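You operate a simulated robot arm through the tools that you are given. There is no shell and no other tool. Be economical: measure what you need, move in short steps, check, and stop when the job is done.

The job below is to be done with a simulated two-armed robot. You get a single attempt, and the scene is never put back.

JOB
Take the red pad on the top of the far trunking and put it away on the waist-high shelf of the blue rack. Close the door. Fetch the dust tray from the bottom shelf of the near service rack and set it on the middle shelf of the red trolley. Take the blue brush and leave it on the top of the far trunking. Put the white relay from the top of the steel workbench on the waist-high shelf of the blue rack. Do these in any order.

The check looks at the end state, three seconds after you hand in, the way a careful person would. Anything else that was tipped, shoved, dropped, spilled or broken makes it a failure.

ROBOT AND FRAMES
Two 7-joint arms with two-finger parallel grippers on one trunk, on a base that drives. Base frame: it is fixed to the floor where the robot stands at the start and does not move with it; the origin is under the middle of the robot, x ahead of it, y to its left, z up; the surface under the hand at the start is at about z = 58.5. Readings come in cm, rad, newtons and seconds.
The left shoulder is at the start at [11, 16.9, 138.6], the right one opposite. With the tool pointing down near the work surface each hand reaches from about 10 to 64 cm from the robot's upright axis, wherever it stands, measured 20 degrees to its own side. Places, roughly: blue brush (5x11x5 cm) [360, 360, 80]; door [-250, -100, 110]; dust tray [350, 350, 50]; middle shelf of the red trolley [380, 350, 50]; red pad (10x6x4 cm) [50, -10, 60]; relay [-325, 100, 100]; top of the far trunking (60x25 cm) [64, -16, 58]; waist-high shelf of the blue rack [-370, 0, 100]. Payload 1.57 kg a hand.
The TCP of each hand is the grasp point between the finger pads, 3 cm short of the fingertips. In the tool frame z runs along the fingers and y along their closing line. The gripper opens to 8 cm. The fingers are 1.7 cm wide and 1.2 cm thick; the gripper's body (4 by 8.2 cm) begins 8 cm behind the TCP.
Orientation is told as [roll, pitch, yaw] about the base's x, y, z axes, in that order, counted from this pose: with the fingers straight down and closing along the base's y, the tool's x points along the base's -x, its y along +y and its z along -z.

CONTROLS
- The arms move only by the tool send_rows. It takes "left_motion", "right_motion" or both (then of equal length, played together; a hand with none holds still); each is one flat list of numbers, 7 for each row, row after row: the shift along the base's x, y, z in cm, then the turn, a rotation vector about the base's x, y, z in rad, then the closure, from 0 (fully open) to 1 (shut). In form: [tx, ty, tz, wx, wy, wz, grip, tx, ty, tz, wx, wy, wz, grip, ...]. A call has 1 to 10 rows; each row is the pose to reach, as a shift and turn from the pose commanded when the call began. Each row takes 0.2 s and may step no farther than 5 cm and 0.15 rad from the row before; otherwise, or with a gripper value out of range, the whole call is refused. Where a pose cannot be reached the arm comes as near as it can. A force on the tool above 40 N (or 10 N above the force at the start of the call, whichever is more), or a blocked arm, ends the call early, and 0.2 s more pass. Each finger travels about 7.2 cm/s and halts on what it meets, pressing with about 35 N; the grip force reading is that of the motor and also rises with nothing between the fingers. The clock runs only during rows and for 0.2 s after the last one: add rows that repeat a pose to give the fingers time. It gives the time, the measured TCP pose, the force on the tool (base axes), the opening and the grip force at its end, in the units of the frame above (readings bear some noise), with the torque about the TCP (base axes, N m) and any sound that the robot's microphone picked up, and new pictures: "views" is both (left out), scene, wrist or none (wrist: the cameras of the hands that moved).
- Cameras (640 x 400 px; columns grow to the right, rows downward): "scene" is now at [13.4, -0.82, 154.02]; the picture's right is [-0.20, -0.98, 0.00], its down [-0.88, 0.18, -0.44] and it looks along [0.43, -0.09, -0.90] (base axes); focal length 280 px, centre (320, 200). "left" rides on the left gripper at [7.2, 0.7, -12.2] in its tool frame; the picture's right is [-0.09, 1.00, 0.00], its down [-0.84, -0.08, -0.54] and it looks along [-0.54, -0.05, 0.84] (tool axes); focal length 238 px, centre (320, 200). "right" rides on the right gripper at [7.2, -0.7, -12.2] in its tool frame; the picture's right is [0.09, 1.00, 0.00], its down [-0.84, 0.08, -0.54] and it looks along [-0.54, 0.05, 0.84] (tool axes); focal length 238 px, centre (320, 200). There is no depth. A picture from a camera that has moved, and an enlarged one, comes with that camera's place and axes in the base frame and with its lens. The place of the scene camera against the robot may be out by one fixed shift of up to 1.8 cm in any direction.
- raise_lower(by): slides the trunk up (or, below 0, down) by that many cm; the arms and the scene camera ride with it, the base frame stays. It gives what a move gives, with no picture.
- steer(legs): drives the robot by 1 to 6 legs, each [ahead, left, turn to the left] in cm, cm and rad, along the robot's own axes; the way and the turn of a leg run together, so that a leg with both is an arc; at most 150 cm and 3.142 rad a leg. The arms and the cameras ride along, it lands a little off, and it stops where it bumps. It gives what a move gives, and a new picture of the scene camera.
- pan_tilt(pan, tilt): turns the head with the scene camera to pan (to the left, within 1.501 rad either way) and tilt (down, from -0.506 to 1.204), counted from straight ahead of the robot. It gives what a move gives, and a new picture of the scene camera.
- inspect(camera, box): a new picture of the part [left, top, right, bottom] of that camera's present view, enlarged. It takes no simulated time.
- sign_off(): hands the job in; it is judged then, once.

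Go step by step. Nothing tells you exact positions but the pictures and the camera data: compare them with the known pose of the tool, close in by small moves and look again before you grip or let go. The budget is 165 turns and 260 pictures, counting those below and the enlarged ones. Unless the task says otherwise, let go and move clear before handing in, and close with one line.

The tools are called after ">>>" as a command line: name --argument value ..., lists and objects as JSON in quotes. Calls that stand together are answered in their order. send_rows: Moves the arms, as the interface text tells. Its arguments: {"type":"object","properties":{"left_motion":{"type":"array","items":{"type":"number"}},"right_motion":{"type":"array","items":{"type":"number"}},"views":{"type":"string","enum":["both","scene","wrist","none"]}},"required":[]} The other tools are called the same way: raise_lower (by) slides the trunk up or down; steer (legs) drives the base; pan_tilt (pan, tilt) turns the head that bears the scene camera; inspect (camera, box) takes an enlarged picture of a part of a camera's view; sign_off () hands the job in.

At the start:

```text
time_s: 0.0
left_position: [54.63, 17.03, 82.55]
left_tool_rot: [0.0, -0.001, 0.0]
left_ft_force: [-0.7, -0.7, -0.3]
left_torque: [-0.01, 0.01, 0.0]
left_grip_width: 7.99
left_finger_force: 0.0
right_position: [45.44, -24.17, 85.79]
right_tool_rot: [0.001, -0.002, -0.001]
right_ft_force: [-0.3, 0.1, -0.1]
right_torque: [0.01, 0.02, 0.0]
right_grip_width: 7.98
right_finger_force: 0.1
trunk travel left (down, up): [-70.0, 19.0]
robot x, y, heading: [0.02, -0.19, 0.002]
head pan, tilt: [-0.199, 1.121]
```

scene: 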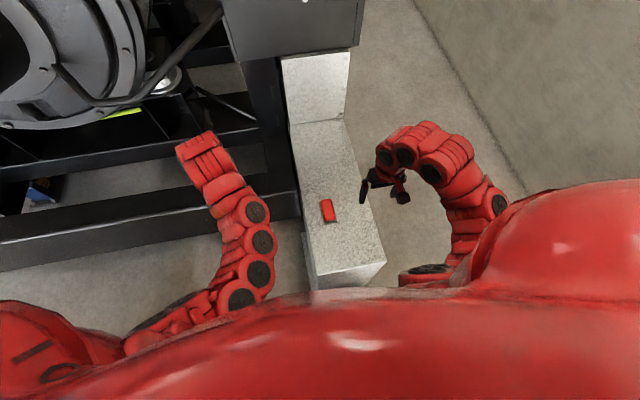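
right: 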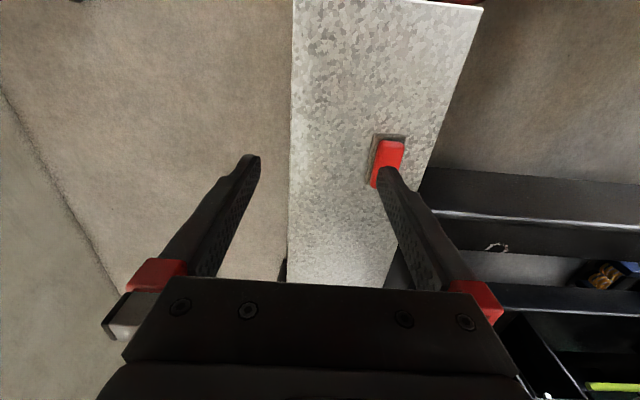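
left: 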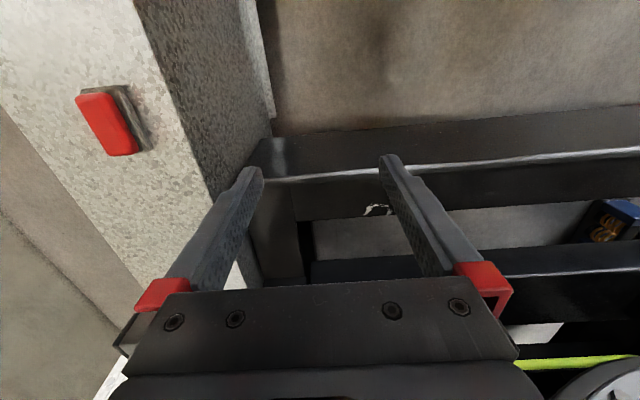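

I see the red pad on the trunking at about [53, -12, 60], between the two hands. First I'll look closer at it and survey the surroundings.

>>> inspect --camera "right" --box '[300, 100, 460, 200]'

>>> pan_tilt --pan 0.75 --tilt 0.35

>>> pan_tilt --pan 1.5 --tilt 0.35

>>> pan_tilt --pan -1.3 --tilt 0.35

>>> pan_tilt --pan -0.15 --tilt 0.8

```text
4.00 times, centred on (380, 150) of right
camera zoom: at [38.15, -24.71, 97.88], right [-0.09, 1.0, 0.0], down [0.84, 0.08, 0.54], along [0.54, 0.05, -0.84], focal length 953 px, centre (80, 400)
```

zoom: 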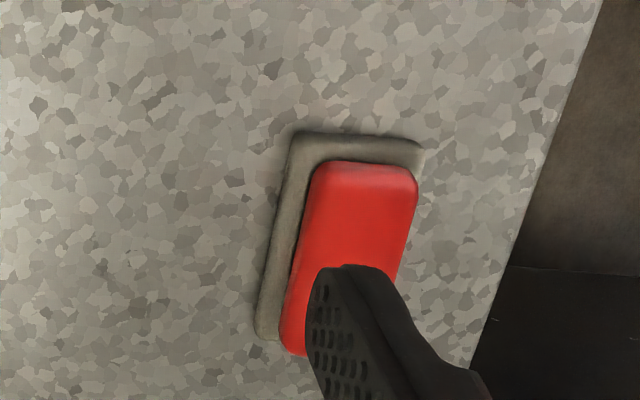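

```text
time_s: 1.2
left_position: [54.66, 17.17, 82.42]
left_tool_rot: [0.001, 0.0, 0.0]
left_ft_force: [0.3, 0.1, -0.5]
left_torque: [0.04, 0.0, 0.03]
left_grip_width: 7.99
left_finger_force: 0.2
right_position: [45.38, -24.1, 85.7]
right_tool_rot: [0.0, 0.001, -0.001]
right_ft_force: [-0.2, 0.2, 0.1]
right_torque: [-0.02, -0.04, 0.0]
right_grip_width: 8.0
right_finger_force: 0.1
trunk travel left (down, up): [-70.0, 19.0]
robot x, y, heading: [0.08, -0.18, -0.001]
head pan, tilt: [0.75, 0.351]
camera scene: at [14.17, 6.75, 160.28], right [0.68, -0.73, 0.0], down [-0.25, -0.23, -0.94], along [0.69, 0.64, -0.34], focal length 280 px, centre (320, 200)
```

scene: 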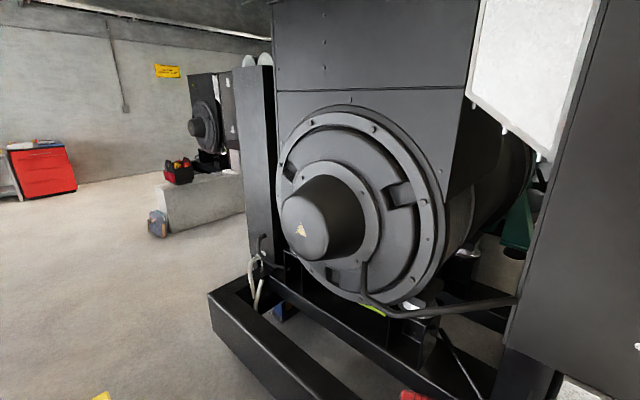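

```text
time_s: 2.3
left_position: [54.55, 17.15, 82.44]
left_tool_rot: [0.0, -0.002, 0.0]
left_ft_force: [0.1, 0.6, 0.3]
left_torque: [0.04, 0.02, 0.01]
left_grip_width: 8.02
left_finger_force: 0.0
right_position: [45.47, -24.14, 85.69]
right_tool_rot: [0.0, 0.001, -0.001]
right_ft_force: [-0.2, -0.1, 0.6]
right_torque: [-0.02, 0.01, 0.0]
right_grip_width: 8.01
right_finger_force: 0.0
trunk travel left (down, up): [-70.0, 19.0]
robot x, y, heading: [0.04, -0.08, 0.001]
head pan, tilt: [1.499, 0.351]
camera scene: at [8.03, 9.69, 160.29], right [1.0, -0.07, 0.0], down [-0.03, -0.34, -0.94], along [0.07, 0.94, -0.34], focal length 280 px, centre (320, 200)
```

scene: 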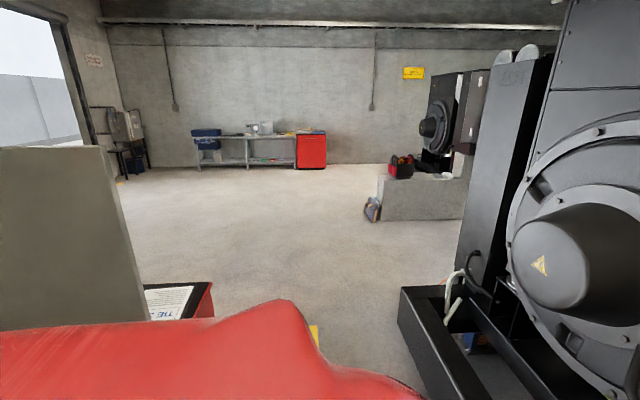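

```text
time_s: 4.8
left_position: [54.61, 17.17, 82.48]
left_tool_rot: [-0.001, 0.0, 0.0]
left_ft_force: [0.7, -0.1, -0.1]
left_torque: [-0.04, -0.02, -0.01]
left_grip_width: 8.01
left_finger_force: 0.0
right_position: [45.39, -24.2, 85.82]
right_tool_rot: [0.0, -0.001, 0.001]
right_ft_force: [0.8, -0.1, -0.5]
right_torque: [0.01, -0.01, -0.02]
right_grip_width: 8.0
right_finger_force: 0.0
trunk travel left (down, up): [-70.0, 19.0]
robot x, y, heading: [-0.11, 0.28, 0.001]
head pan, tilt: [-1.3, 0.351]
camera scene: at [9.85, -8.57, 160.29], right [-0.96, -0.27, 0.0], down [-0.09, 0.33, -0.94], along [0.25, -0.9, -0.34], focal length 280 px, centre (320, 200)
```

scene: 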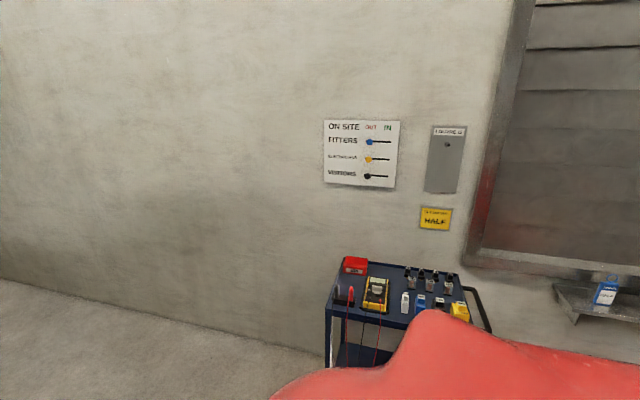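

```text
time_s: 6.2
left_position: [54.6, 17.09, 82.42]
left_tool_rot: [0.001, 0.0, 0.001]
left_ft_force: [0.1, 0.2, -0.2]
left_torque: [-0.02, -0.01, 0.0]
left_grip_width: 7.99
left_finger_force: 0.0
right_position: [45.36, -24.19, 85.73]
right_tool_rot: [0.002, 0.0, 0.002]
right_ft_force: [0.5, 0.2, 0.5]
right_torque: [-0.03, -0.02, 0.01]
right_grip_width: 7.99
right_finger_force: 0.0
trunk travel left (down, up): [-70.0, 19.0]
robot x, y, heading: [-0.2, 0.32, -0.002]
head pan, tilt: [-0.15, 0.799]
camera scene: at [15.33, -0.81, 156.33], right [-0.15, -0.99, 0.0], down [-0.71, 0.11, -0.7], along [0.69, -0.1, -0.72], focal length 280 px, centre (320, 200)
```

scene: 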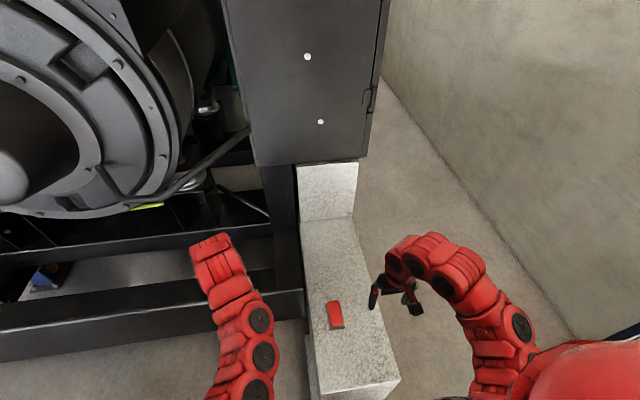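

The red pad sits on a gray base at about [54, -12.2], its long side almost along x. I'll bring the right hand over it and look.

>>> send_rows --right_motion '[2.2, 3, -3, 0, 0, 0, 0, 4.4, 6, -6, 0, 0, 0, 0, 6.6, 9, -9, 0, 0, 0, 0, 8.6, 12, -12, 0, 0, 0, 0, 8.6, 12, -12, 0, 0, 0, 0]' --views "both"

```text
time_s: 7.4
left_position: [54.6, 17.12, 82.58]
left_tool_rot: [0.0, -0.001, 0.001]
left_ft_force: [-0.4, -0.2, -0.3]
left_torque: [-0.01, 0.0, -0.03]
left_grip_width: 8.01
left_finger_force: 0.0
right_position: [54.07, -12.03, 73.67]
right_tool_rot: [0.0, -0.001, 0.001]
right_ft_force: [-0.1, -0.7, -0.3]
right_torque: [-0.01, 0.0, -0.03]
right_grip_width: 8.0
right_finger_force: 0.1
trunk travel left (down, up): [-70.0, 19.0]
robot x, y, heading: [0.02, 0.47, -0.001]
head pan, tilt: [-0.15, 0.799]
camera scene: at [15.26, -0.88, 156.34], right [-0.15, -0.99, 0.0], down [-0.71, 0.11, -0.7], along [0.69, -0.1, -0.72], focal length 280 px, centre (320, 200)
camera right: at [46.78, -12.71, 85.82], right [-0.09, 1.0, 0.0], down [0.84, 0.08, 0.54], along [0.54, 0.05, -0.84], focal length 238 px, centre (320, 200)
```

scene: 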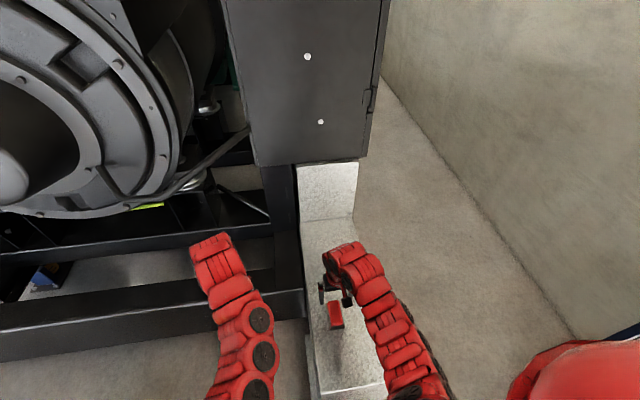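
right: 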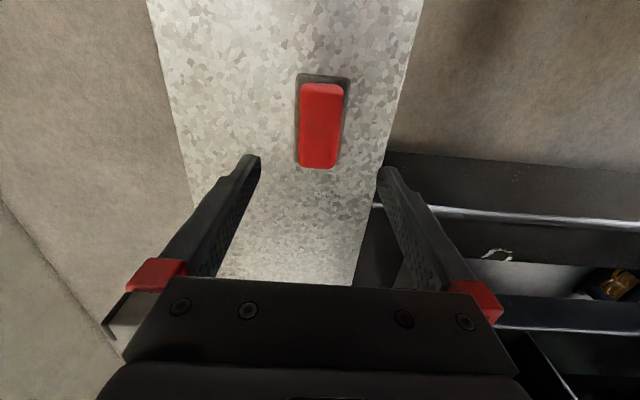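

The hand is centered over the pad. I'll descend, grip, and lift slightly.

>>> send_rows --right_motion '[0, -0.1, -4, 0, 0, 0, 0, 0, -0.1, -8, 0, 0, 0.03, 0, 0, -0.1, -10, 0, 0, 0.05, 0, 0, -0.1, -11.6, 0, 0, 0.05, 0, 0, -0.1, -11.6, 0, 0, 0.05, 0]' --views "wrist"

```text
time_s: 8.6
left_position: [54.57, 17.03, 82.53]
left_tool_rot: [0.0, -0.001, 0.0]
left_ft_force: [-0.8, -0.6, 0.8]
left_torque: [-0.01, -0.05, 0.03]
left_grip_width: 8.0
left_finger_force: 0.0
right_position: [54.05, -12.36, 62.05]
right_tool_rot: [-0.001, -0.001, 0.051]
right_ft_force: [0.3, 0.8, -0.2]
right_torque: [-0.01, 0.0, 0.0]
right_grip_width: 7.98
right_finger_force: 0.0
trunk travel left (down, up): [-70.0, 19.0]
robot x, y, heading: [-0.07, -0.03, 0.002]
head pan, tilt: [-0.15, 0.799]
camera right: at [46.8, -13.23, 74.28], right [-0.14, 0.99, 0.0], down [0.83, 0.12, 0.54], along [0.54, 0.08, -0.84], focal length 238 px, centre (320, 200)
```

right: 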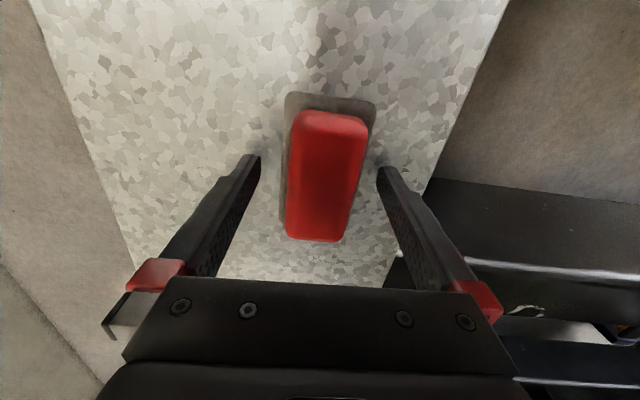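

The pad is slightly twisted the other way relative to my yaw; I'll straighten by -0.1 and grip, then lift a little.

>>> send_rows --right_motion '[0, 0, 0, 0, 0, -0.1, 0, 0, 0, 0, 0, 0, -0.1, 0.5, 0, 0, 0, 0, 0, -0.1, 0.9, 0, 0, 0, 0, 0, -0.1, 0.9, 0, 0, 0, 0, 0, -0.1, 0.9, 0, 0, 3, 0, 0, -0.1, 0.9, 0, 0, 7, 0, 0, -0.1, 0.9, 0, 0, 11, 0, 0, -0.1, 0.9, 0, 0, 14, 0, 0, -0.1, 0.9]' --views "wrist"

```text
time_s: 10.6
left_position: [54.61, 16.98, 82.51]
left_tool_rot: [0.001, 0.0, -0.001]
left_ft_force: [-0.2, -0.2, 1.1]
left_torque: [-0.01, 0.0, 0.03]
left_grip_width: 7.99
left_finger_force: 0.1
right_position: [53.93, -12.09, 76.24]
right_tool_rot: [-0.001, -0.003, -0.051]
right_ft_force: [0.1, 0.5, -1.4]
right_torque: [0.03, -0.01, 0.0]
right_grip_width: 5.42
right_finger_force: 34.9
trunk travel left (down, up): [-70.0, 19.0]
robot x, y, heading: [0.34, -0.12, -0.001]
head pan, tilt: [-0.15, 0.799]
camera right: at [46.65, -12.44, 88.32], right [-0.04, 1.0, 0.0], down [0.84, 0.04, 0.54], along [0.54, 0.02, -0.84], focal length 238 px, centre (320, 200)
```

right: 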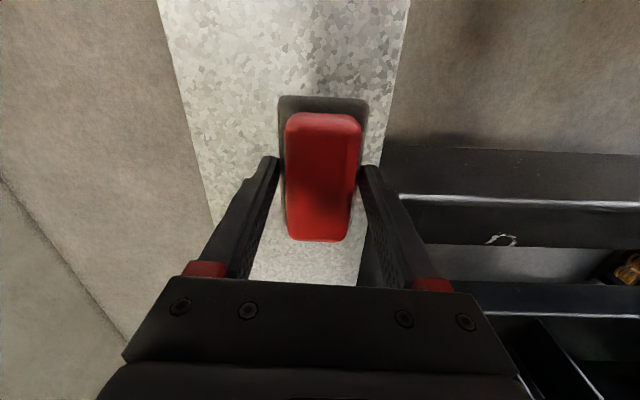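

Pad is held. I'll pull both hands in and up before turning the robot.

>>> send_rows --left_motion '[-2, 0.5, 4, 0, 0, 0, 0, -5, 1, 8, 0, 0, 0, 0, -8, 1.5, 12, 0, 0, 0, 0, -12, 2, 13, 0, 0, 0, 0, -16, 2.5, 13, 0, 0, 0, 0, -20, 3, 13, 0, 0, 0, 0, -20, 3, 13, 0, 0, 0, 0]' --right_motion '[-2, -1, 4, 0, 0, 0, 0.9, -5, -2, 8, 0, 0, 0, 0.9, -8, -3, 12, 0, 0, 0, 0.9, -11, -4, 15, 0, 0, 0, 0.9, -15, -6, 17, 0, 0, 0, 0.9, -18, -8, 19, 0, 0, 0.05, 0.9, -18, -8, 19, 0, 0, 0.05, 0.9]' --views "none"

>>> pan_tilt --pan 0 --tilt 0.5

>>> steer --legs '[[0, 0, -1.57]]'

>>> pan_tilt --pan -1.2 --tilt 0.4

```text
refused: row 2 steps farther than a row can; nothing moved
```

```text
time_s: 11.4
left_position: [54.58, 17.17, 82.5]
left_tool_rot: [0.0, 0.002, -0.001]
left_ft_force: [-0.1, -0.8, 0.4]
left_torque: [-0.03, -0.01, 0.01]
left_grip_width: 7.99
left_finger_force: 0.0
right_position: [54.02, -12.14, 76.05]
right_tool_rot: [0.0, 0.001, -0.051]
right_ft_force: [0.3, -0.4, -0.9]
right_torque: [0.01, 0.01, 0.05]
right_grip_width: 5.42
right_finger_force: 34.6
trunk travel left (down, up): [-70.0, 19.0]
robot x, y, heading: [-0.05, -0.04, -0.006]
head pan, tilt: [0.0, 0.499]
camera scene: at [16.46, 0.41, 158.91], right [0.0, -1.0, 0.0], down [-0.48, 0.0, -0.88], along [0.88, 0.0, -0.48], focal length 280 px, centre (320, 200)
```

scene: 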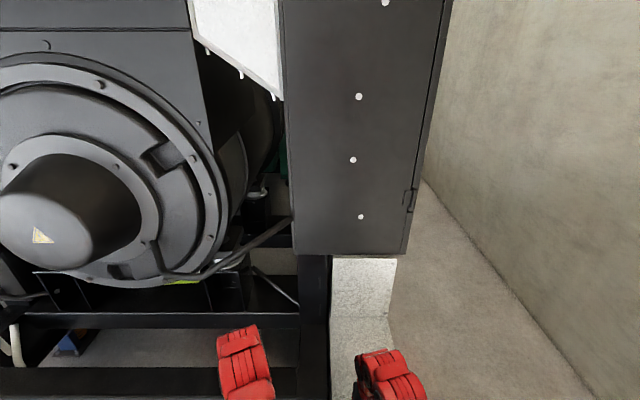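

```text
time_s: 13.9
left_position: [50.63, -25.42, 82.51]
left_tool_rot: [0.001, 0.0, -0.777]
left_ft_force: [-0.7, -0.8, 0.7]
left_torque: [-0.01, 0.01, 0.02]
left_grip_width: 8.01
left_finger_force: 0.1
right_position: [29.73, -45.91, 76.26]
right_tool_rot: [0.004, -0.003, -0.826]
right_ft_force: [0.1, -0.1, -0.1]
right_torque: [0.0, -0.05, 0.03]
right_grip_width: 5.43
right_finger_force: 34.5
trunk travel left (down, up): [-70.0, 19.0]
robot x, y, heading: [0.01, 0.53, -0.78]
head pan, tilt: [0.0, 0.499]
stopped in leg 1: the robot was blocked; the commanded pose is now the measured one
camera scene: at [11.19, -11.04, 158.94], right [-0.7, -0.71, 0.0], down [-0.34, 0.34, -0.88], along [0.63, -0.62, -0.48], focal length 280 px, centre (320, 200)
```

scene: 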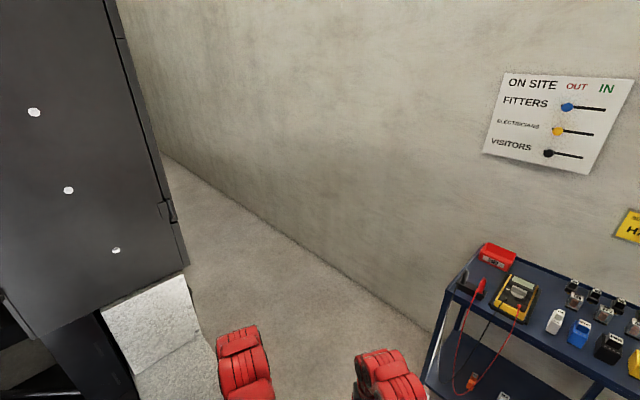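

```text
time_s: 15.3
left_position: [50.7, -25.52, 82.43]
left_tool_rot: [0.001, -0.001, -0.776]
left_ft_force: [0.0, 0.7, -0.5]
left_torque: [0.01, -0.01, 0.01]
left_grip_width: 8.03
left_finger_force: 0.0
right_position: [29.86, -45.99, 76.26]
right_tool_rot: [-0.001, -0.002, -0.826]
right_ft_force: [-0.7, -0.6, -0.1]
right_torque: [0.01, -0.02, -0.01]
right_grip_width: 5.36
right_finger_force: 34.9
trunk travel left (down, up): [-70.0, 19.0]
robot x, y, heading: [0.02, 0.2, -0.774]
head pan, tilt: [-1.201, 0.4]
camera scene: at [1.25, -13.2, 159.83], right [-0.92, 0.39, 0.0], down [0.15, 0.36, -0.92], along [-0.36, -0.85, -0.39], focal length 280 px, centre (320, 200)
```

scene: 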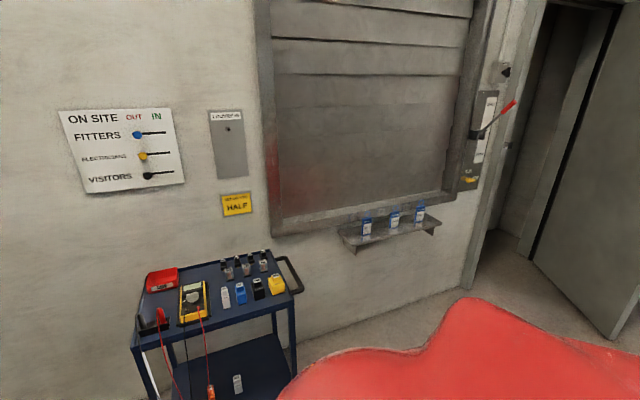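

The turn was blocked partway, so something is close to the base. I'll look further behind before backing off.

>>> pan_tilt --pan -1.5 --tilt 0.5

>>> pan_tilt --pan 0.0 --tilt 1.2

```text
time_s: 16.1
left_position: [50.79, -25.49, 82.45]
left_tool_rot: [0.003, 0.0, -0.777]
left_ft_force: [0.3, 0.9, -0.1]
left_torque: [-0.02, 0.01, 0.02]
left_grip_width: 8.0
left_finger_force: 0.0
right_position: [29.92, -45.88, 76.18]
right_tool_rot: [-0.001, -0.003, -0.826]
right_ft_force: [-0.4, 0.2, -0.2]
right_torque: [0.03, -0.02, 0.02]
right_grip_width: 5.41
right_finger_force: 35.0
trunk travel left (down, up): [-70.0, 19.0]
robot x, y, heading: [-0.41, 0.88, -0.779]
head pan, tilt: [-1.499, 0.499]
camera scene: at [-0.98, -11.62, 158.92], right [-0.76, 0.65, 0.0], down [0.31, 0.36, -0.88], along [-0.57, -0.67, -0.48], focal length 280 px, centre (320, 200)
```

scene: 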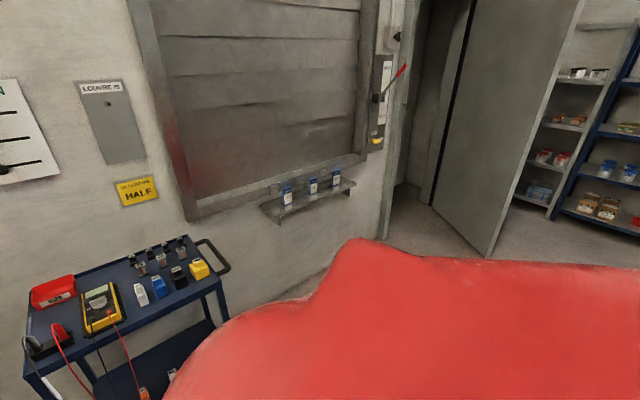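

```text
time_s: 17.7
left_position: [50.82, -25.43, 82.54]
left_tool_rot: [0.001, 0.002, -0.776]
left_ft_force: [-0.1, -1.1, -0.3]
left_torque: [0.01, 0.01, 0.04]
left_grip_width: 8.03
left_finger_force: 0.0
right_position: [29.82, -46.01, 76.19]
right_tool_rot: [0.0, -0.003, -0.826]
right_ft_force: [-0.7, -0.3, 0.2]
right_torque: [0.01, 0.0, 0.03]
right_grip_width: 5.36
right_finger_force: 34.5
trunk travel left (down, up): [-70.0, 19.0]
robot x, y, heading: [-0.43, 0.61, -0.779]
head pan, tilt: [0.0, 1.201]
camera scene: at [8.9, -8.6, 153.55], right [-0.7, -0.71, 0.0], down [-0.66, 0.65, -0.36], along [0.26, -0.25, -0.93], focal length 280 px, centre (320, 200)
```

scene: 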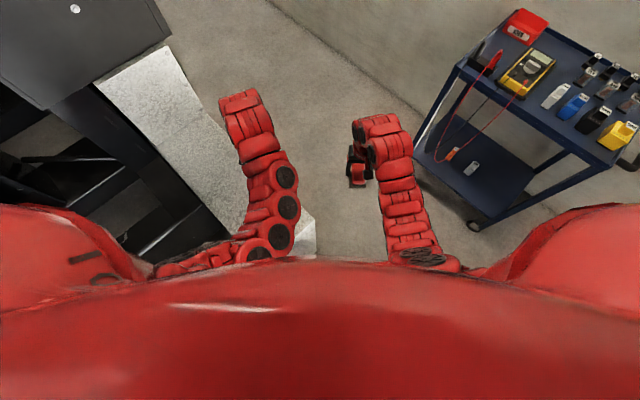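

The base corner likely touches the trunking end. I'll pull the arms in and up, then slide straight away from the trunking in -x and keep turning.

>>> send_rows --left_motion '[0, 0, 4, 0, 0, 0, 0, -1, 1, 8, 0, 0, 0, 0, -3, 3, 11, 0, 0, 0, 0, -6, 6, 13, 0, 0, 0, 0, -9, 9, 14, 0, 0, 0, 0, -12, 12, 14, 0, 0, 0, 0, -12, 12, 14, 0, 0, 0, 0]' --right_motion '[0, 0, 4, 0, 0, 0, 0.9, -1, 1, 8, 0, 0, 0, 0.9, -3, 3, 11, 0, 0, 0, 0.9, -6, 6, 14, 0, 0, 0, 0.9, -9, 8, 17, 0, 0, 0, 0.9, -12, 10, 20, 0, 0, 0, 0.9, -12, 10, 20, 0, 0, 0, 0.9]' --views "none"

>>> pan_tilt --pan -1.0 --tilt 0.5

>>> steer --legs '[[-21, -21, 0]]'

```text
refused: row 4 steps farther than a row can; nothing moved
```

```text
time_s: 18.9
left_position: [50.92, -25.5, 82.38]
left_tool_rot: [0.0, 0.0, -0.776]
left_ft_force: [0.2, 0.4, 0.2]
left_torque: [0.01, -0.01, 0.02]
left_grip_width: 8.01
left_finger_force: 0.0
right_position: [29.92, -45.89, 76.19]
right_tool_rot: [0.001, -0.002, -0.826]
right_ft_force: [-0.2, -0.2, -0.7]
right_torque: [0.02, 0.02, 0.05]
right_grip_width: 5.38
right_finger_force: 34.8
trunk travel left (down, up): [-70.0, 19.0]
robot x, y, heading: [-0.06, 0.26, -0.779]
head pan, tilt: [-1.0, 0.499]
camera scene: at [3.06, -13.58, 158.92], right [-0.98, 0.2, 0.0], down [0.1, 0.47, -0.88], along [-0.18, -0.86, -0.48], focal length 280 px, centre (320, 200)
```

scene: 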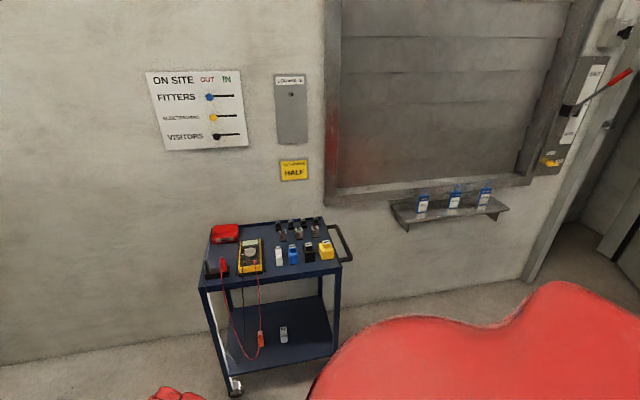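

```text
time_s: 21.0
left_position: [21.33, -25.53, 82.46]
left_tool_rot: [0.002, 0.0, -0.777]
left_ft_force: [0.6, 0.5, 0.7]
left_torque: [0.0, -0.02, 0.03]
left_grip_width: 8.0
left_finger_force: 0.0
right_position: [0.3, -46.02, 76.1]
right_tool_rot: [0.001, -0.001, -0.828]
right_ft_force: [-0.2, -1.0, -1.0]
right_torque: [0.02, 0.02, 0.03]
right_grip_width: 5.39
right_finger_force: 34.6
trunk travel left (down, up): [-70.0, 19.0]
robot x, y, heading: [-29.69, 0.31, -0.777]
head pan, tilt: [-1.0, 0.499]
camera scene: at [-26.49, -13.65, 158.92], right [-0.98, 0.2, 0.0], down [0.1, 0.47, -0.88], along [-0.18, -0.86, -0.48], focal length 280 px, centre (320, 200)
```

scene: 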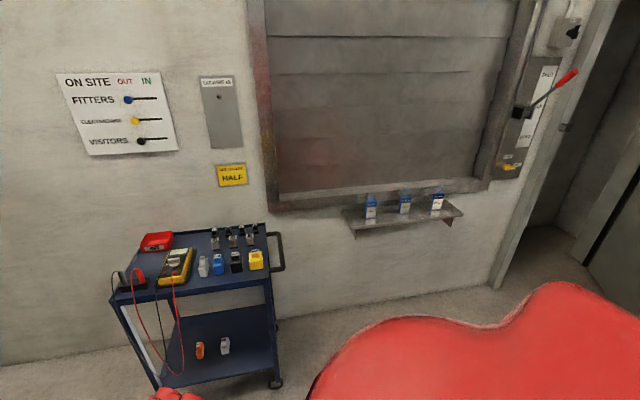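

Moved back fine. Now retract arms (smaller steps), then turn on.

>>> send_rows --left_motion '[0, 0, 4, 0, 0, 0, 0, -1, 1, 8, 0, 0, 0, 0, -3, 3, 11, 0, 0, 0, 0, -6, 6, 13, 0, 0, 0, 0, -9, 9, 14, 0, 0, 0, 0, -12, 12, 14, 0, 0, 0, 0, -12, 12, 14, 0, 0, 0, 0]' --right_motion '[0, 0, 4, 0, 0, 0, 0.9, -1, 1, 8, 0, 0, 0, 0.9, -3, 3, 11, 0, 0, 0, 0.9, -6, 5, 13, 0, 0, 0, 0.9, -9, 7, 16, 0, 0, 0, 0.9, -12, 9, 19, 0, 0, 0, 0.9, -12, 9, 19, 0, 0, 0, 0.9]' --views "none"

>>> steer --legs '[[0, 0, -0.9]]'

```text
time_s: 22.6
left_position: [11.82, -16.78, 95.8]
left_tool_rot: [0.06, -0.021, -0.825]
left_ft_force: [1.1, 0.9, 0.3]
left_torque: [-0.02, 0.04, -0.02]
left_grip_width: 7.99
left_finger_force: 0.1
left hand out of reach, approached as far as the arm can: row 2, 3, 4, 5, 6, 7
right_position: [-9.77, -38.01, 91.95]
right_tool_rot: [0.011, -0.004, -0.833]
right_ft_force: [0.4, -0.4, -0.2]
right_torque: [0.01, 0.03, -0.04]
right_grip_width: 5.42
right_finger_force: 35.1
right hand out of reach, approached as far as the arm can: row 5, 6, 7
trunk travel left (down, up): [-70.0, 19.0]
robot x, y, heading: [-29.59, 0.63, -0.779]
head pan, tilt: [-1.0, 0.499]
```

```text
time_s: 25.3
left_position: [-17.3, -42.62, 96.02]
left_tool_rot: [0.06, -0.02, -1.724]
left_ft_force: [-0.2, 0.3, 0.2]
left_torque: [-0.01, 0.01, 0.0]
left_grip_width: 7.98
left_finger_force: 0.1
right_position: [-47.56, -39.01, 91.9]
right_tool_rot: [0.011, -0.006, -1.732]
right_ft_force: [-0.9, 0.1, -0.3]
right_torque: [0.0, 0.04, -0.01]
right_grip_width: 5.39
right_finger_force: 34.7
trunk travel left (down, up): [-70.0, 19.0]
robot x, y, heading: [-29.7, 0.41, -1.672]
head pan, tilt: [-1.0, 0.499]
camera scene: at [-39.28, -11.17, 158.92], right [-0.45, 0.89, 0.0], down [0.43, 0.22, -0.88], along [-0.78, -0.39, -0.48], focal length 280 px, centre (320, 200)
```

scene: 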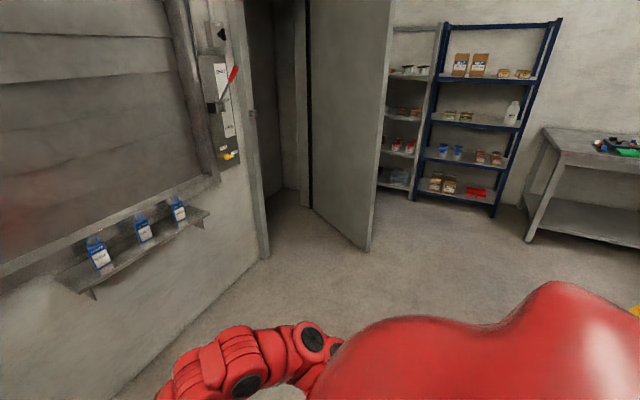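

The blue rack, workbench and open door are visible. I'll turn the rest of the way to face -x and look.

>>> pan_tilt --pan -0.6 --tilt 0.45

>>> steer --legs '[[0, 0, -0.7]]'

>>> steer --legs '[[0, 0, -0.77]]'

```text
time_s: 26.1
left_position: [-17.35, -42.68, 95.95]
left_tool_rot: [0.062, -0.022, -1.725]
left_ft_force: [0.1, 0.1, 0.2]
left_torque: [0.01, -0.04, -0.01]
left_grip_width: 8.01
left_finger_force: 0.0
right_position: [-47.53, -38.91, 91.95]
right_tool_rot: [0.011, -0.005, -1.731]
right_ft_force: [-0.4, 0.0, 0.2]
right_torque: [-0.05, 0.01, 0.0]
right_grip_width: 5.37
right_finger_force: 34.8
trunk travel left (down, up): [-70.0, 19.0]
robot x, y, heading: [-29.66, 0.29, -1.675]
head pan, tilt: [-0.6, 0.45]
camera scene: at [-37.1, -14.08, 159.37], right [-0.76, 0.65, 0.0], down [0.28, 0.33, -0.9], along [-0.58, -0.69, -0.44], focal length 280 px, centre (320, 200)
```

scene: 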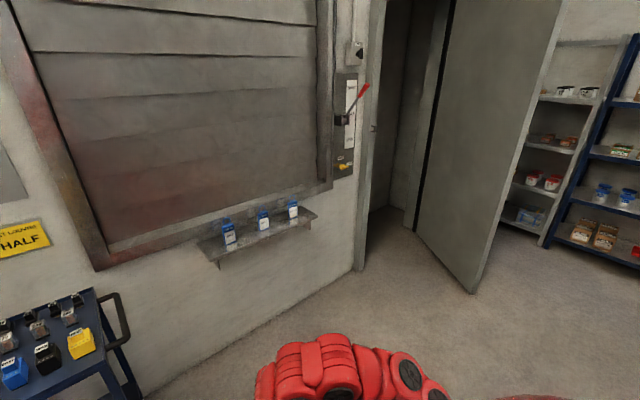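

```text
time_s: 28.4
left_position: [-48.3, -40.4, 96.07]
left_tool_rot: [0.061, -0.022, -2.429]
left_ft_force: [0.2, -0.7, 0.3]
left_torque: [-0.02, 0.0, -0.01]
left_grip_width: 7.99
left_finger_force: 0.0
right_position: [-68.78, -18.01, 91.99]
right_tool_rot: [0.011, -0.005, -2.435]
right_ft_force: [0.2, 0.0, 0.3]
right_torque: [0.05, 0.03, -0.02]
right_grip_width: 5.4
right_finger_force: 35.0
trunk travel left (down, up): [-70.0, 19.0]
robot x, y, heading: [-29.48, 0.25, -2.381]
head pan, tilt: [-0.6, 0.45]
camera scene: at [-45.18, -6.12, 159.37], right [-0.16, 0.99, 0.0], down [0.43, 0.07, -0.9], along [-0.89, -0.15, -0.44], focal length 280 px, centre (320, 200)
```

scene: 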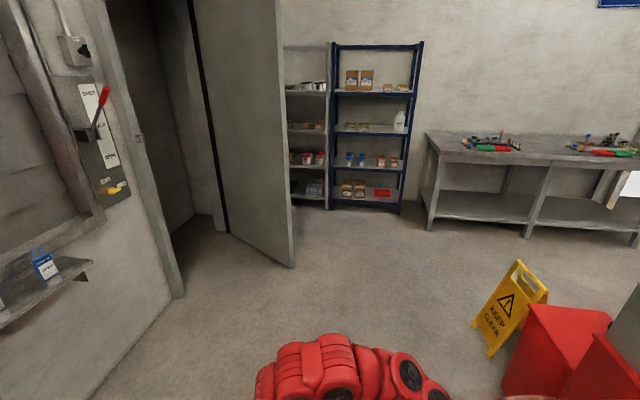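

```text
time_s: 30.9
left_position: [-71.36, -15.83, 95.96]
left_tool_rot: [0.061, -0.023, 3.086]
left_ft_force: [0.2, 1.3, 0.3]
left_torque: [-0.02, -0.01, 0.0]
left_grip_width: 8.01
left_finger_force: 0.1
right_position: [-70.65, 14.48, 92.02]
right_tool_rot: [0.01, -0.004, 3.078]
right_ft_force: [0.1, 1.2, -1.2]
right_torque: [0.0, 0.01, 0.01]
right_grip_width: 5.39
right_finger_force: 35.3
trunk travel left (down, up): [-70.0, 19.0]
robot x, y, heading: [-29.75, 0.72, 3.136]
head pan, tilt: [-0.6, 0.45]
camera scene: at [-45.86, 6.22, 159.37], right [0.57, 0.82, 0.0], down [0.36, -0.25, -0.9], along [-0.74, 0.51, -0.44], focal length 280 px, centre (320, 200)
```

scene: 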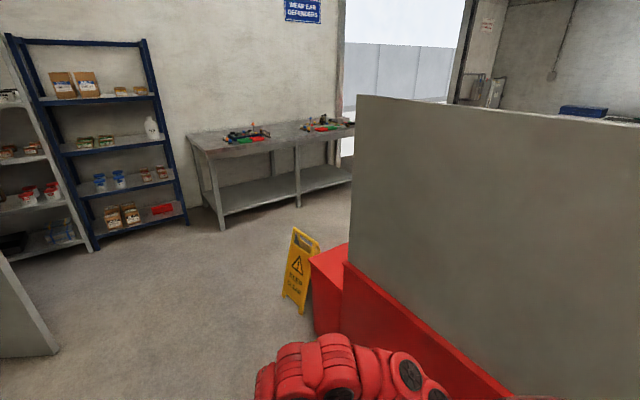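

Facing the rack now (front at x≈-350, waist shelf z≈97). The path along y≈5 looks clear; I'll drive to about x=-250 with the head looking ahead.

>>> pan_tilt --pan 0 --tilt 0.5

>>> steer --legs '[[110, -6, 0], [110, 0, 0]]'

```text
time_s: 31.9
left_position: [-71.35, -15.83, 95.89]
left_tool_rot: [0.061, -0.022, 3.084]
left_ft_force: [0.9, 0.8, 0.1]
left_torque: [0.01, 0.01, 0.02]
left_grip_width: 7.99
left_finger_force: 0.1
right_position: [-70.62, 14.44, 92.04]
right_tool_rot: [0.01, -0.005, 3.08]
right_ft_force: [0.1, -0.1, -0.9]
right_torque: [0.0, -0.03, -0.03]
right_grip_width: 5.38
right_finger_force: 35.0
trunk travel left (down, up): [-70.0, 19.0]
robot x, y, heading: [-29.7, 0.5, 3.132]
head pan, tilt: [0.0, 0.499]
camera scene: at [-47.42, 1.04, 158.92], right [0.01, 1.0, 0.0], down [0.48, 0.0, -0.88], along [-0.88, 0.01, -0.48], focal length 280 px, centre (320, 200)
```

scene: 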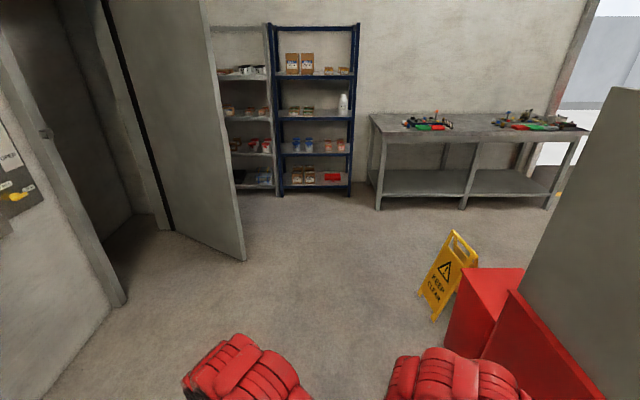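

```text
time_s: 42.7
left_position: [-291.32, -9.34, 95.84]
left_tool_rot: [0.061, -0.023, 3.086]
left_ft_force: [0.2, -0.1, 0.1]
left_torque: [-0.03, 0.01, 0.01]
left_grip_width: 7.98
left_finger_force: 0.0
right_position: [-290.6, 21.18, 91.99]
right_tool_rot: [0.011, -0.005, 3.079]
right_ft_force: [-0.2, 0.4, -0.5]
right_torque: [0.0, -0.03, 0.03]
right_grip_width: 5.39
right_finger_force: 35.7
trunk travel left (down, up): [-70.0, 19.0]
robot x, y, heading: [-249.49, 7.37, 3.138]
head pan, tilt: [0.0, 0.499]
camera scene: at [-267.43, 7.7, 158.92], right [0.01, 1.0, 0.0], down [0.48, 0.0, -0.88], along [-0.88, 0.0, -0.48], focal length 280 px, centre (320, 200)
```

scene: 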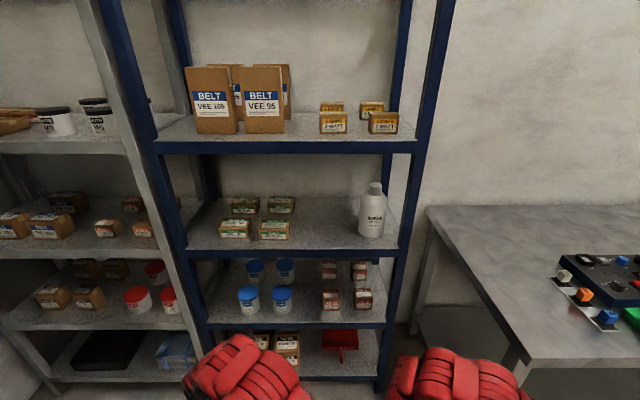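

The waist shelf has free front space around y 0–19. The pad must lie flat while my hand enters tilted, so I'll regrasp it on the bench; first a look at the bench.

>>> pan_tilt --pan -0.9 --tilt 0.6

>>> inspect --camera "scene" --box '[200, 120, 520, 320]'

```text
time_s: 43.9
left_position: [-291.25, -9.23, 95.95]
left_tool_rot: [0.061, -0.022, 3.087]
left_ft_force: [0.4, -0.4, -0.1]
left_torque: [0.01, -0.01, 0.02]
left_grip_width: 7.99
left_finger_force: 0.0
right_position: [-290.64, 21.13, 91.92]
right_tool_rot: [0.01, -0.005, 3.081]
right_ft_force: [-0.5, 0.0, -0.7]
right_torque: [0.0, -0.03, 0.0]
right_grip_width: 5.37
right_finger_force: 34.8
trunk travel left (down, up): [-70.0, 19.0]
robot x, y, heading: [-249.17, 7.2, 3.129]
head pan, tilt: [-0.901, 0.6]
camera scene: at [-263.78, 14.61, 158.01], right [0.79, 0.62, 0.0], down [0.35, -0.44, -0.83], along [-0.51, 0.65, -0.56], focal length 280 px, centre (320, 200)
```

scene: 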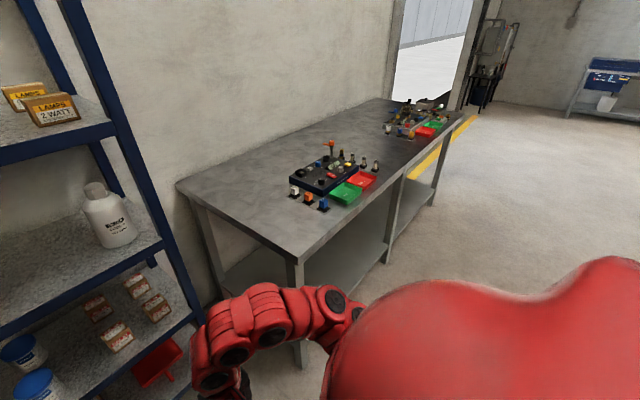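

```text
2.00 times, centred on (360, 220) of scene
camera zoom: at [-263.78, 14.61, 158.01], right [0.79, 0.62, 0.0], down [0.35, -0.44, -0.83], along [-0.51, 0.65, -0.56], focal length 559 px, centre (240, 160)
```

zoom: 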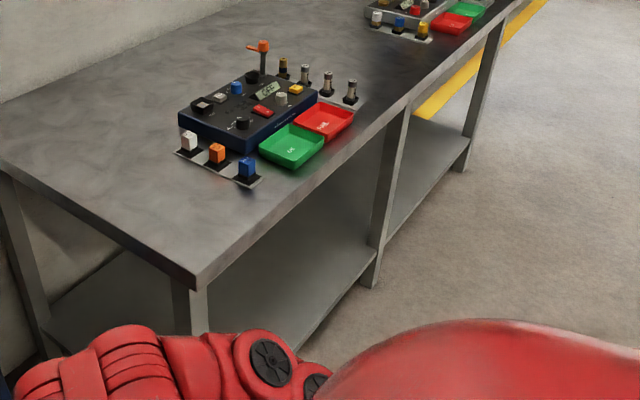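

The white relay is at roughly [-350, 104] on the bench (top z≈78, front edge x≈-318). I'll drive sideways to the bench.

>>> steer --legs '[[22, -85, 0]]'

>>> pan_tilt --pan 0 --tilt 0.9

```text
time_s: 47.8
left_position: [-310.33, 64.59, 95.94]
left_tool_rot: [0.064, -0.021, 3.091]
left_ft_force: [-0.8, 0.7, -0.3]
left_torque: [-0.03, -0.03, 0.0]
left_grip_width: 8.01
left_finger_force: 0.0
right_position: [-309.07, 94.58, 91.95]
right_tool_rot: [0.019, 0.012, 3.103]
right_ft_force: [16.7, -5.4, -1.3]
right_torque: [-0.26, -0.45, 0.61]
right_grip_width: 5.4
right_finger_force: 35.0
trunk travel left (down, up): [-70.0, 19.0]
robot x, y, heading: [-268.21, 81.21, 3.137]
head pan, tilt: [-0.901, 0.6]
stopped in leg 1: the force on the tool passed its limit at 61 N (the readings are from after the stop); the commanded pose is now the measured one
camera scene: at [-282.73, 88.72, 158.0], right [0.79, 0.62, 0.0], down [0.35, -0.45, -0.82], along [-0.51, 0.65, -0.57], focal length 280 px, centre (320, 200)
```

scene: 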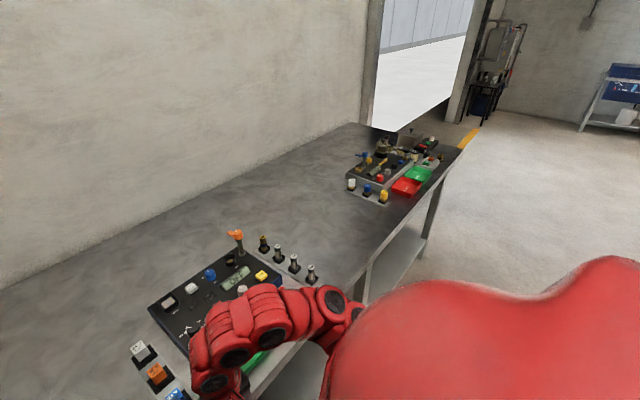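

```text
time_s: 49.0
left_position: [-310.09, 64.41, 96.0]
left_tool_rot: [0.061, -0.024, 3.089]
left_ft_force: [-0.1, -0.8, -0.5]
left_torque: [-0.02, 0.01, -0.01]
left_grip_width: 7.98
left_finger_force: 0.0
right_position: [-309.11, 94.66, 92.1]
right_tool_rot: [0.016, 0.006, 3.099]
right_ft_force: [21.2, 3.0, -4.9]
right_torque: [0.25, -0.42, 0.59]
right_grip_width: 5.45
right_finger_force: 34.7
trunk travel left (down, up): [-70.0, 19.0]
robot x, y, heading: [-268.72, 80.79, 3.137]
head pan, tilt: [0.0, 0.901]
camera scene: at [-284.57, 81.6, 155.56], right [0.0, 1.0, 0.0], down [0.78, 0.0, -0.62], along [-0.62, 0.0, -0.78], focal length 280 px, centre (320, 200)
```

scene: 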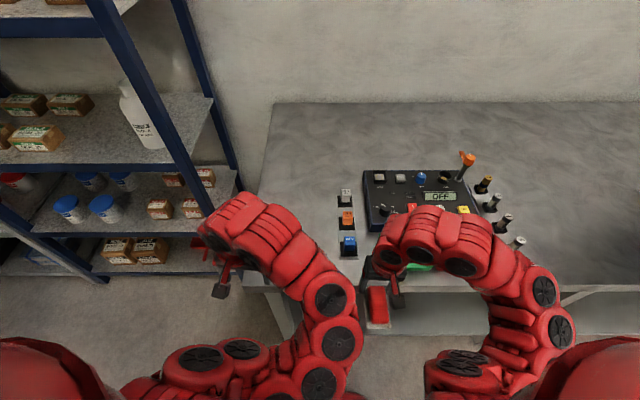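

The pad/hand bumped the bench edge (bench is higher than I judged, ~90). Back off a little and raise the hand.

>>> steer --legs '[[-8, 0, 0]]'

>>> inspect --camera "right" --box '[0, 0, 640, 400]'

>>> inspect --camera "scene" --box '[300, 140, 560, 300]'

```text
time_s: 50.0
left_position: [-302.26, 64.38, 96.0]
left_tool_rot: [0.063, -0.023, 3.089]
left_ft_force: [0.4, 0.0, -0.2]
left_torque: [0.02, 0.03, 0.0]
left_grip_width: 8.01
left_finger_force: 0.1
right_position: [-301.25, 94.67, 91.86]
right_tool_rot: [0.017, 0.007, 3.095]
right_ft_force: [0.7, -0.7, -0.8]
right_torque: [-0.02, 0.0, 0.02]
right_grip_width: 5.37
right_finger_force: 35.1
trunk travel left (down, up): [-70.0, 19.0]
robot x, y, heading: [-260.69, 80.77, 3.135]
head pan, tilt: [0.0, 0.901]
camera scene: at [-276.86, 81.52, 155.55], right [0.0, 1.0, 0.0], down [0.78, 0.0, -0.62], along [-0.62, 0.0, -0.78], focal length 280 px, centre (320, 200)
```

scene: 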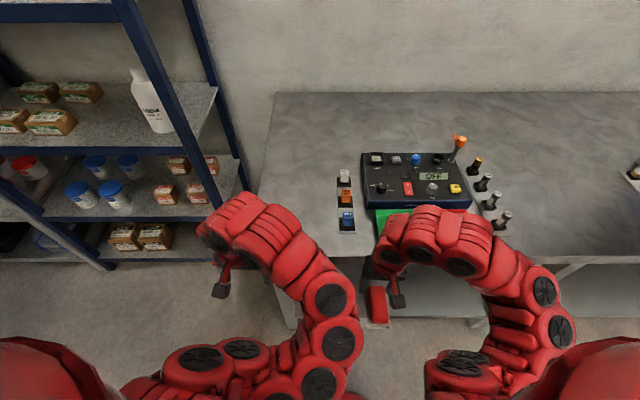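

```text
1.00 times, centred on (320, 200) of right (not enlarged: the box is as wide or as high as the picture)
camera zoom: at [-294.18, 95.21, 104.17], right [0.05, -1.0, 0.02], down [-0.84, -0.03, 0.54], along [-0.54, -0.04, -0.84], focal length 238 px, centre (320, 200)
```

zoom: 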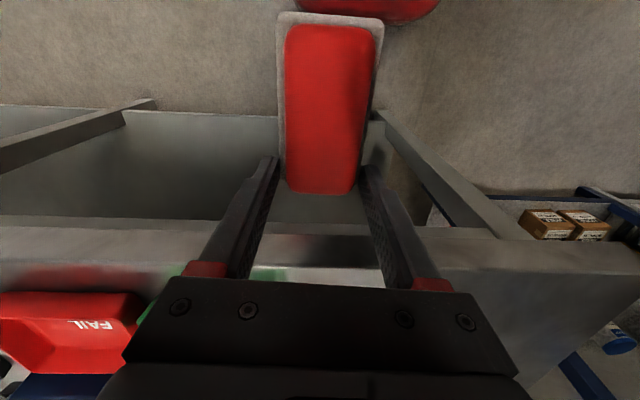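

```text
2.46 times, centred on (430, 220) of scene
camera zoom: at [-276.86, 81.52, 155.55], right [0.0, 1.0, 0.0], down [0.78, 0.0, -0.62], along [-0.62, 0.0, -0.78], focal length 688 px, centre (49, 151)
```

zoom: 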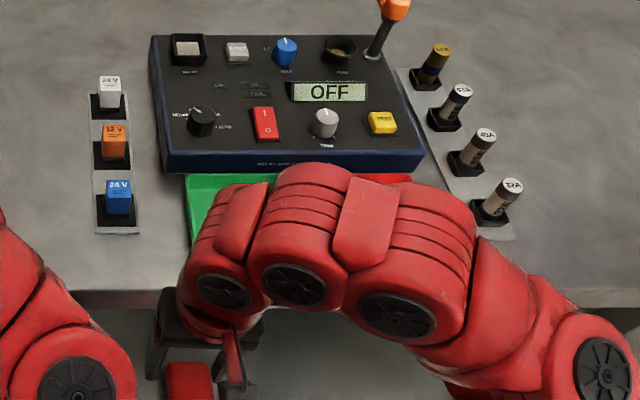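

The pad has slipped back in the grip (now held by its far end), still secure. Bench top ≈90, edge x≈-310; white 24V relay at ≈[-333.5, 88.8], top ≈97. I'll raise the trunk, then creep closer.

>>> raise_lower --by 18

>>> steer --legs '[[8, 0, 0]]'

```text
time_s: 52.0
left_position: [-302.36, 64.42, 113.91]
left_tool_rot: [0.062, -0.021, 3.09]
left_ft_force: [-0.8, 0.3, -0.8]
left_torque: [-0.05, 0.0, -0.02]
left_grip_width: 8.0
left_finger_force: 0.0
right_position: [-301.4, 94.64, 109.98]
right_tool_rot: [0.018, 0.008, 3.095]
right_ft_force: [-0.1, -0.3, -0.8]
right_torque: [-0.01, 0.02, -0.02]
right_grip_width: 5.4
right_finger_force: 35.4
trunk travel left (down, up): [-88.0, 1.0]
robot x, y, heading: [-260.78, 81.04, 3.138]
head pan, tilt: [0.0, 0.901]
```

```text
time_s: 53.1
left_position: [-310.11, 64.46, 113.91]
left_tool_rot: [0.064, -0.021, 3.089]
left_ft_force: [0.5, -0.2, 1.2]
left_torque: [0.05, 0.01, -0.02]
left_grip_width: 7.96
left_finger_force: 0.0
right_position: [-309.01, 94.59, 110.03]
right_tool_rot: [0.016, 0.007, 3.097]
right_ft_force: [-0.1, -0.6, -0.4]
right_torque: [0.02, 0.05, -0.02]
right_grip_width: 5.41
right_finger_force: 34.9
trunk travel left (down, up): [-88.0, 1.0]
robot x, y, heading: [-268.45, 80.94, 3.138]
head pan, tilt: [0.0, 0.901]
camera scene: at [-284.6, 81.52, 173.56], right [0.0, 1.0, 0.0], down [0.78, 0.0, -0.62], along [-0.62, 0.0, -0.78], focal length 280 px, centre (320, 200)
```

scene: 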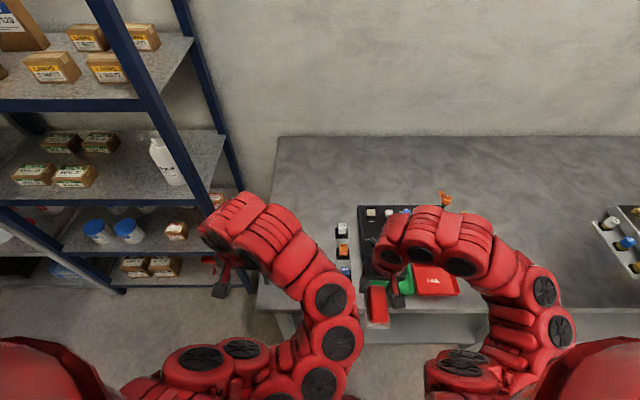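

I'll move the left hand aside and bring the right hand with the pad over the clear part of the bench.

>>> send_rows --left_motion '[1, -3, 0, 0, 0, 0, 0, 2, -6, 0, 0, 0, 0, 0, 3, -9, 0, 0, 0, 0, 0, 4, -12, 0, 0, 0, 0, 0, 4, -15, 0, 0, 0, 0, 0, 4, -18, 0, 0, 0, 0, 0, 4, -18, 0, 0, 0, 0, 0]' --right_motion '[0, -2, 0, 0, 0, 0, 0.9, -2.5, -5, 0, 0, 0, 0, 0.9, -5.5, -8, -1, 0, 0, 0, 0.9, -9, -11, -2, 0, 0, 0.04, 0.9, -12.5, -14, -3, 0, 0, 0.04, 0.9, -16, -17, -4, 0, 0, 0.04, 0.9, -17, -19, -6, 0, 0, 0.04, 0.9]' --views "both"

```text
time_s: 54.7
left_position: [-306.15, 46.5, 113.75]
left_tool_rot: [0.067, -0.023, 3.091]
left_ft_force: [0.4, -1.6, -0.1]
left_torque: [0.03, -0.02, -0.04]
left_grip_width: 8.01
left_finger_force: 0.1
left hand out of reach, approached as far as the arm can: row 1, 2, 3, 4, 5
right_position: [-326.18, 75.64, 103.75]
right_tool_rot: [0.014, 0.009, 3.139]
right_ft_force: [-0.4, 1.3, -0.2]
right_torque: [0.0, 0.04, 0.02]
right_grip_width: 5.37
right_finger_force: 35.2
right hand out of reach, approached as far as the arm can: row 2, 3, 4
trunk travel left (down, up): [-88.0, 1.0]
robot x, y, heading: [-268.54, 80.82, 3.136]
head pan, tilt: [0.0, 0.901]
camera scene: at [-284.82, 81.51, 173.54], right [0.0, 1.0, 0.0], down [0.78, 0.0, -0.62], along [-0.62, 0.0, -0.78], focal length 280 px, centre (320, 200)
camera right: at [-319.23, 76.59, 116.03], right [0.09, -1.0, 0.01], down [-0.84, -0.07, 0.53], along [-0.53, -0.06, -0.84], focal length 238 px, centre (320, 200)
camera left: at [-298.65, 46.23, 125.94], right [-0.14, -0.99, 0.07], down [-0.82, 0.16, 0.55], along [-0.56, 0.02, -0.83], focal length 238 px, centre (320, 200)
```

scene: 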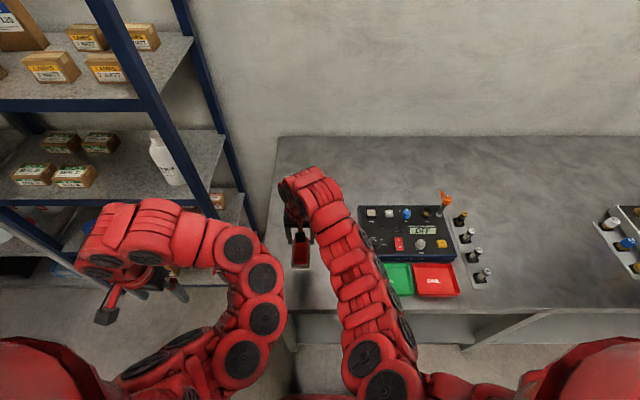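
right: 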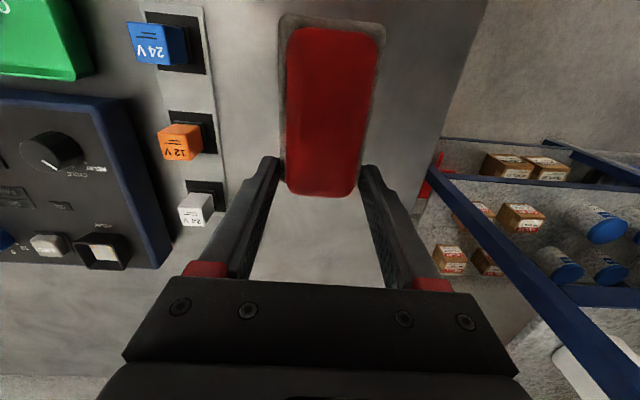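
left: 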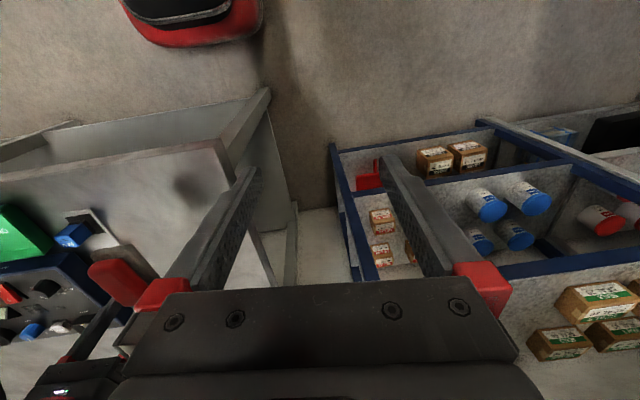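

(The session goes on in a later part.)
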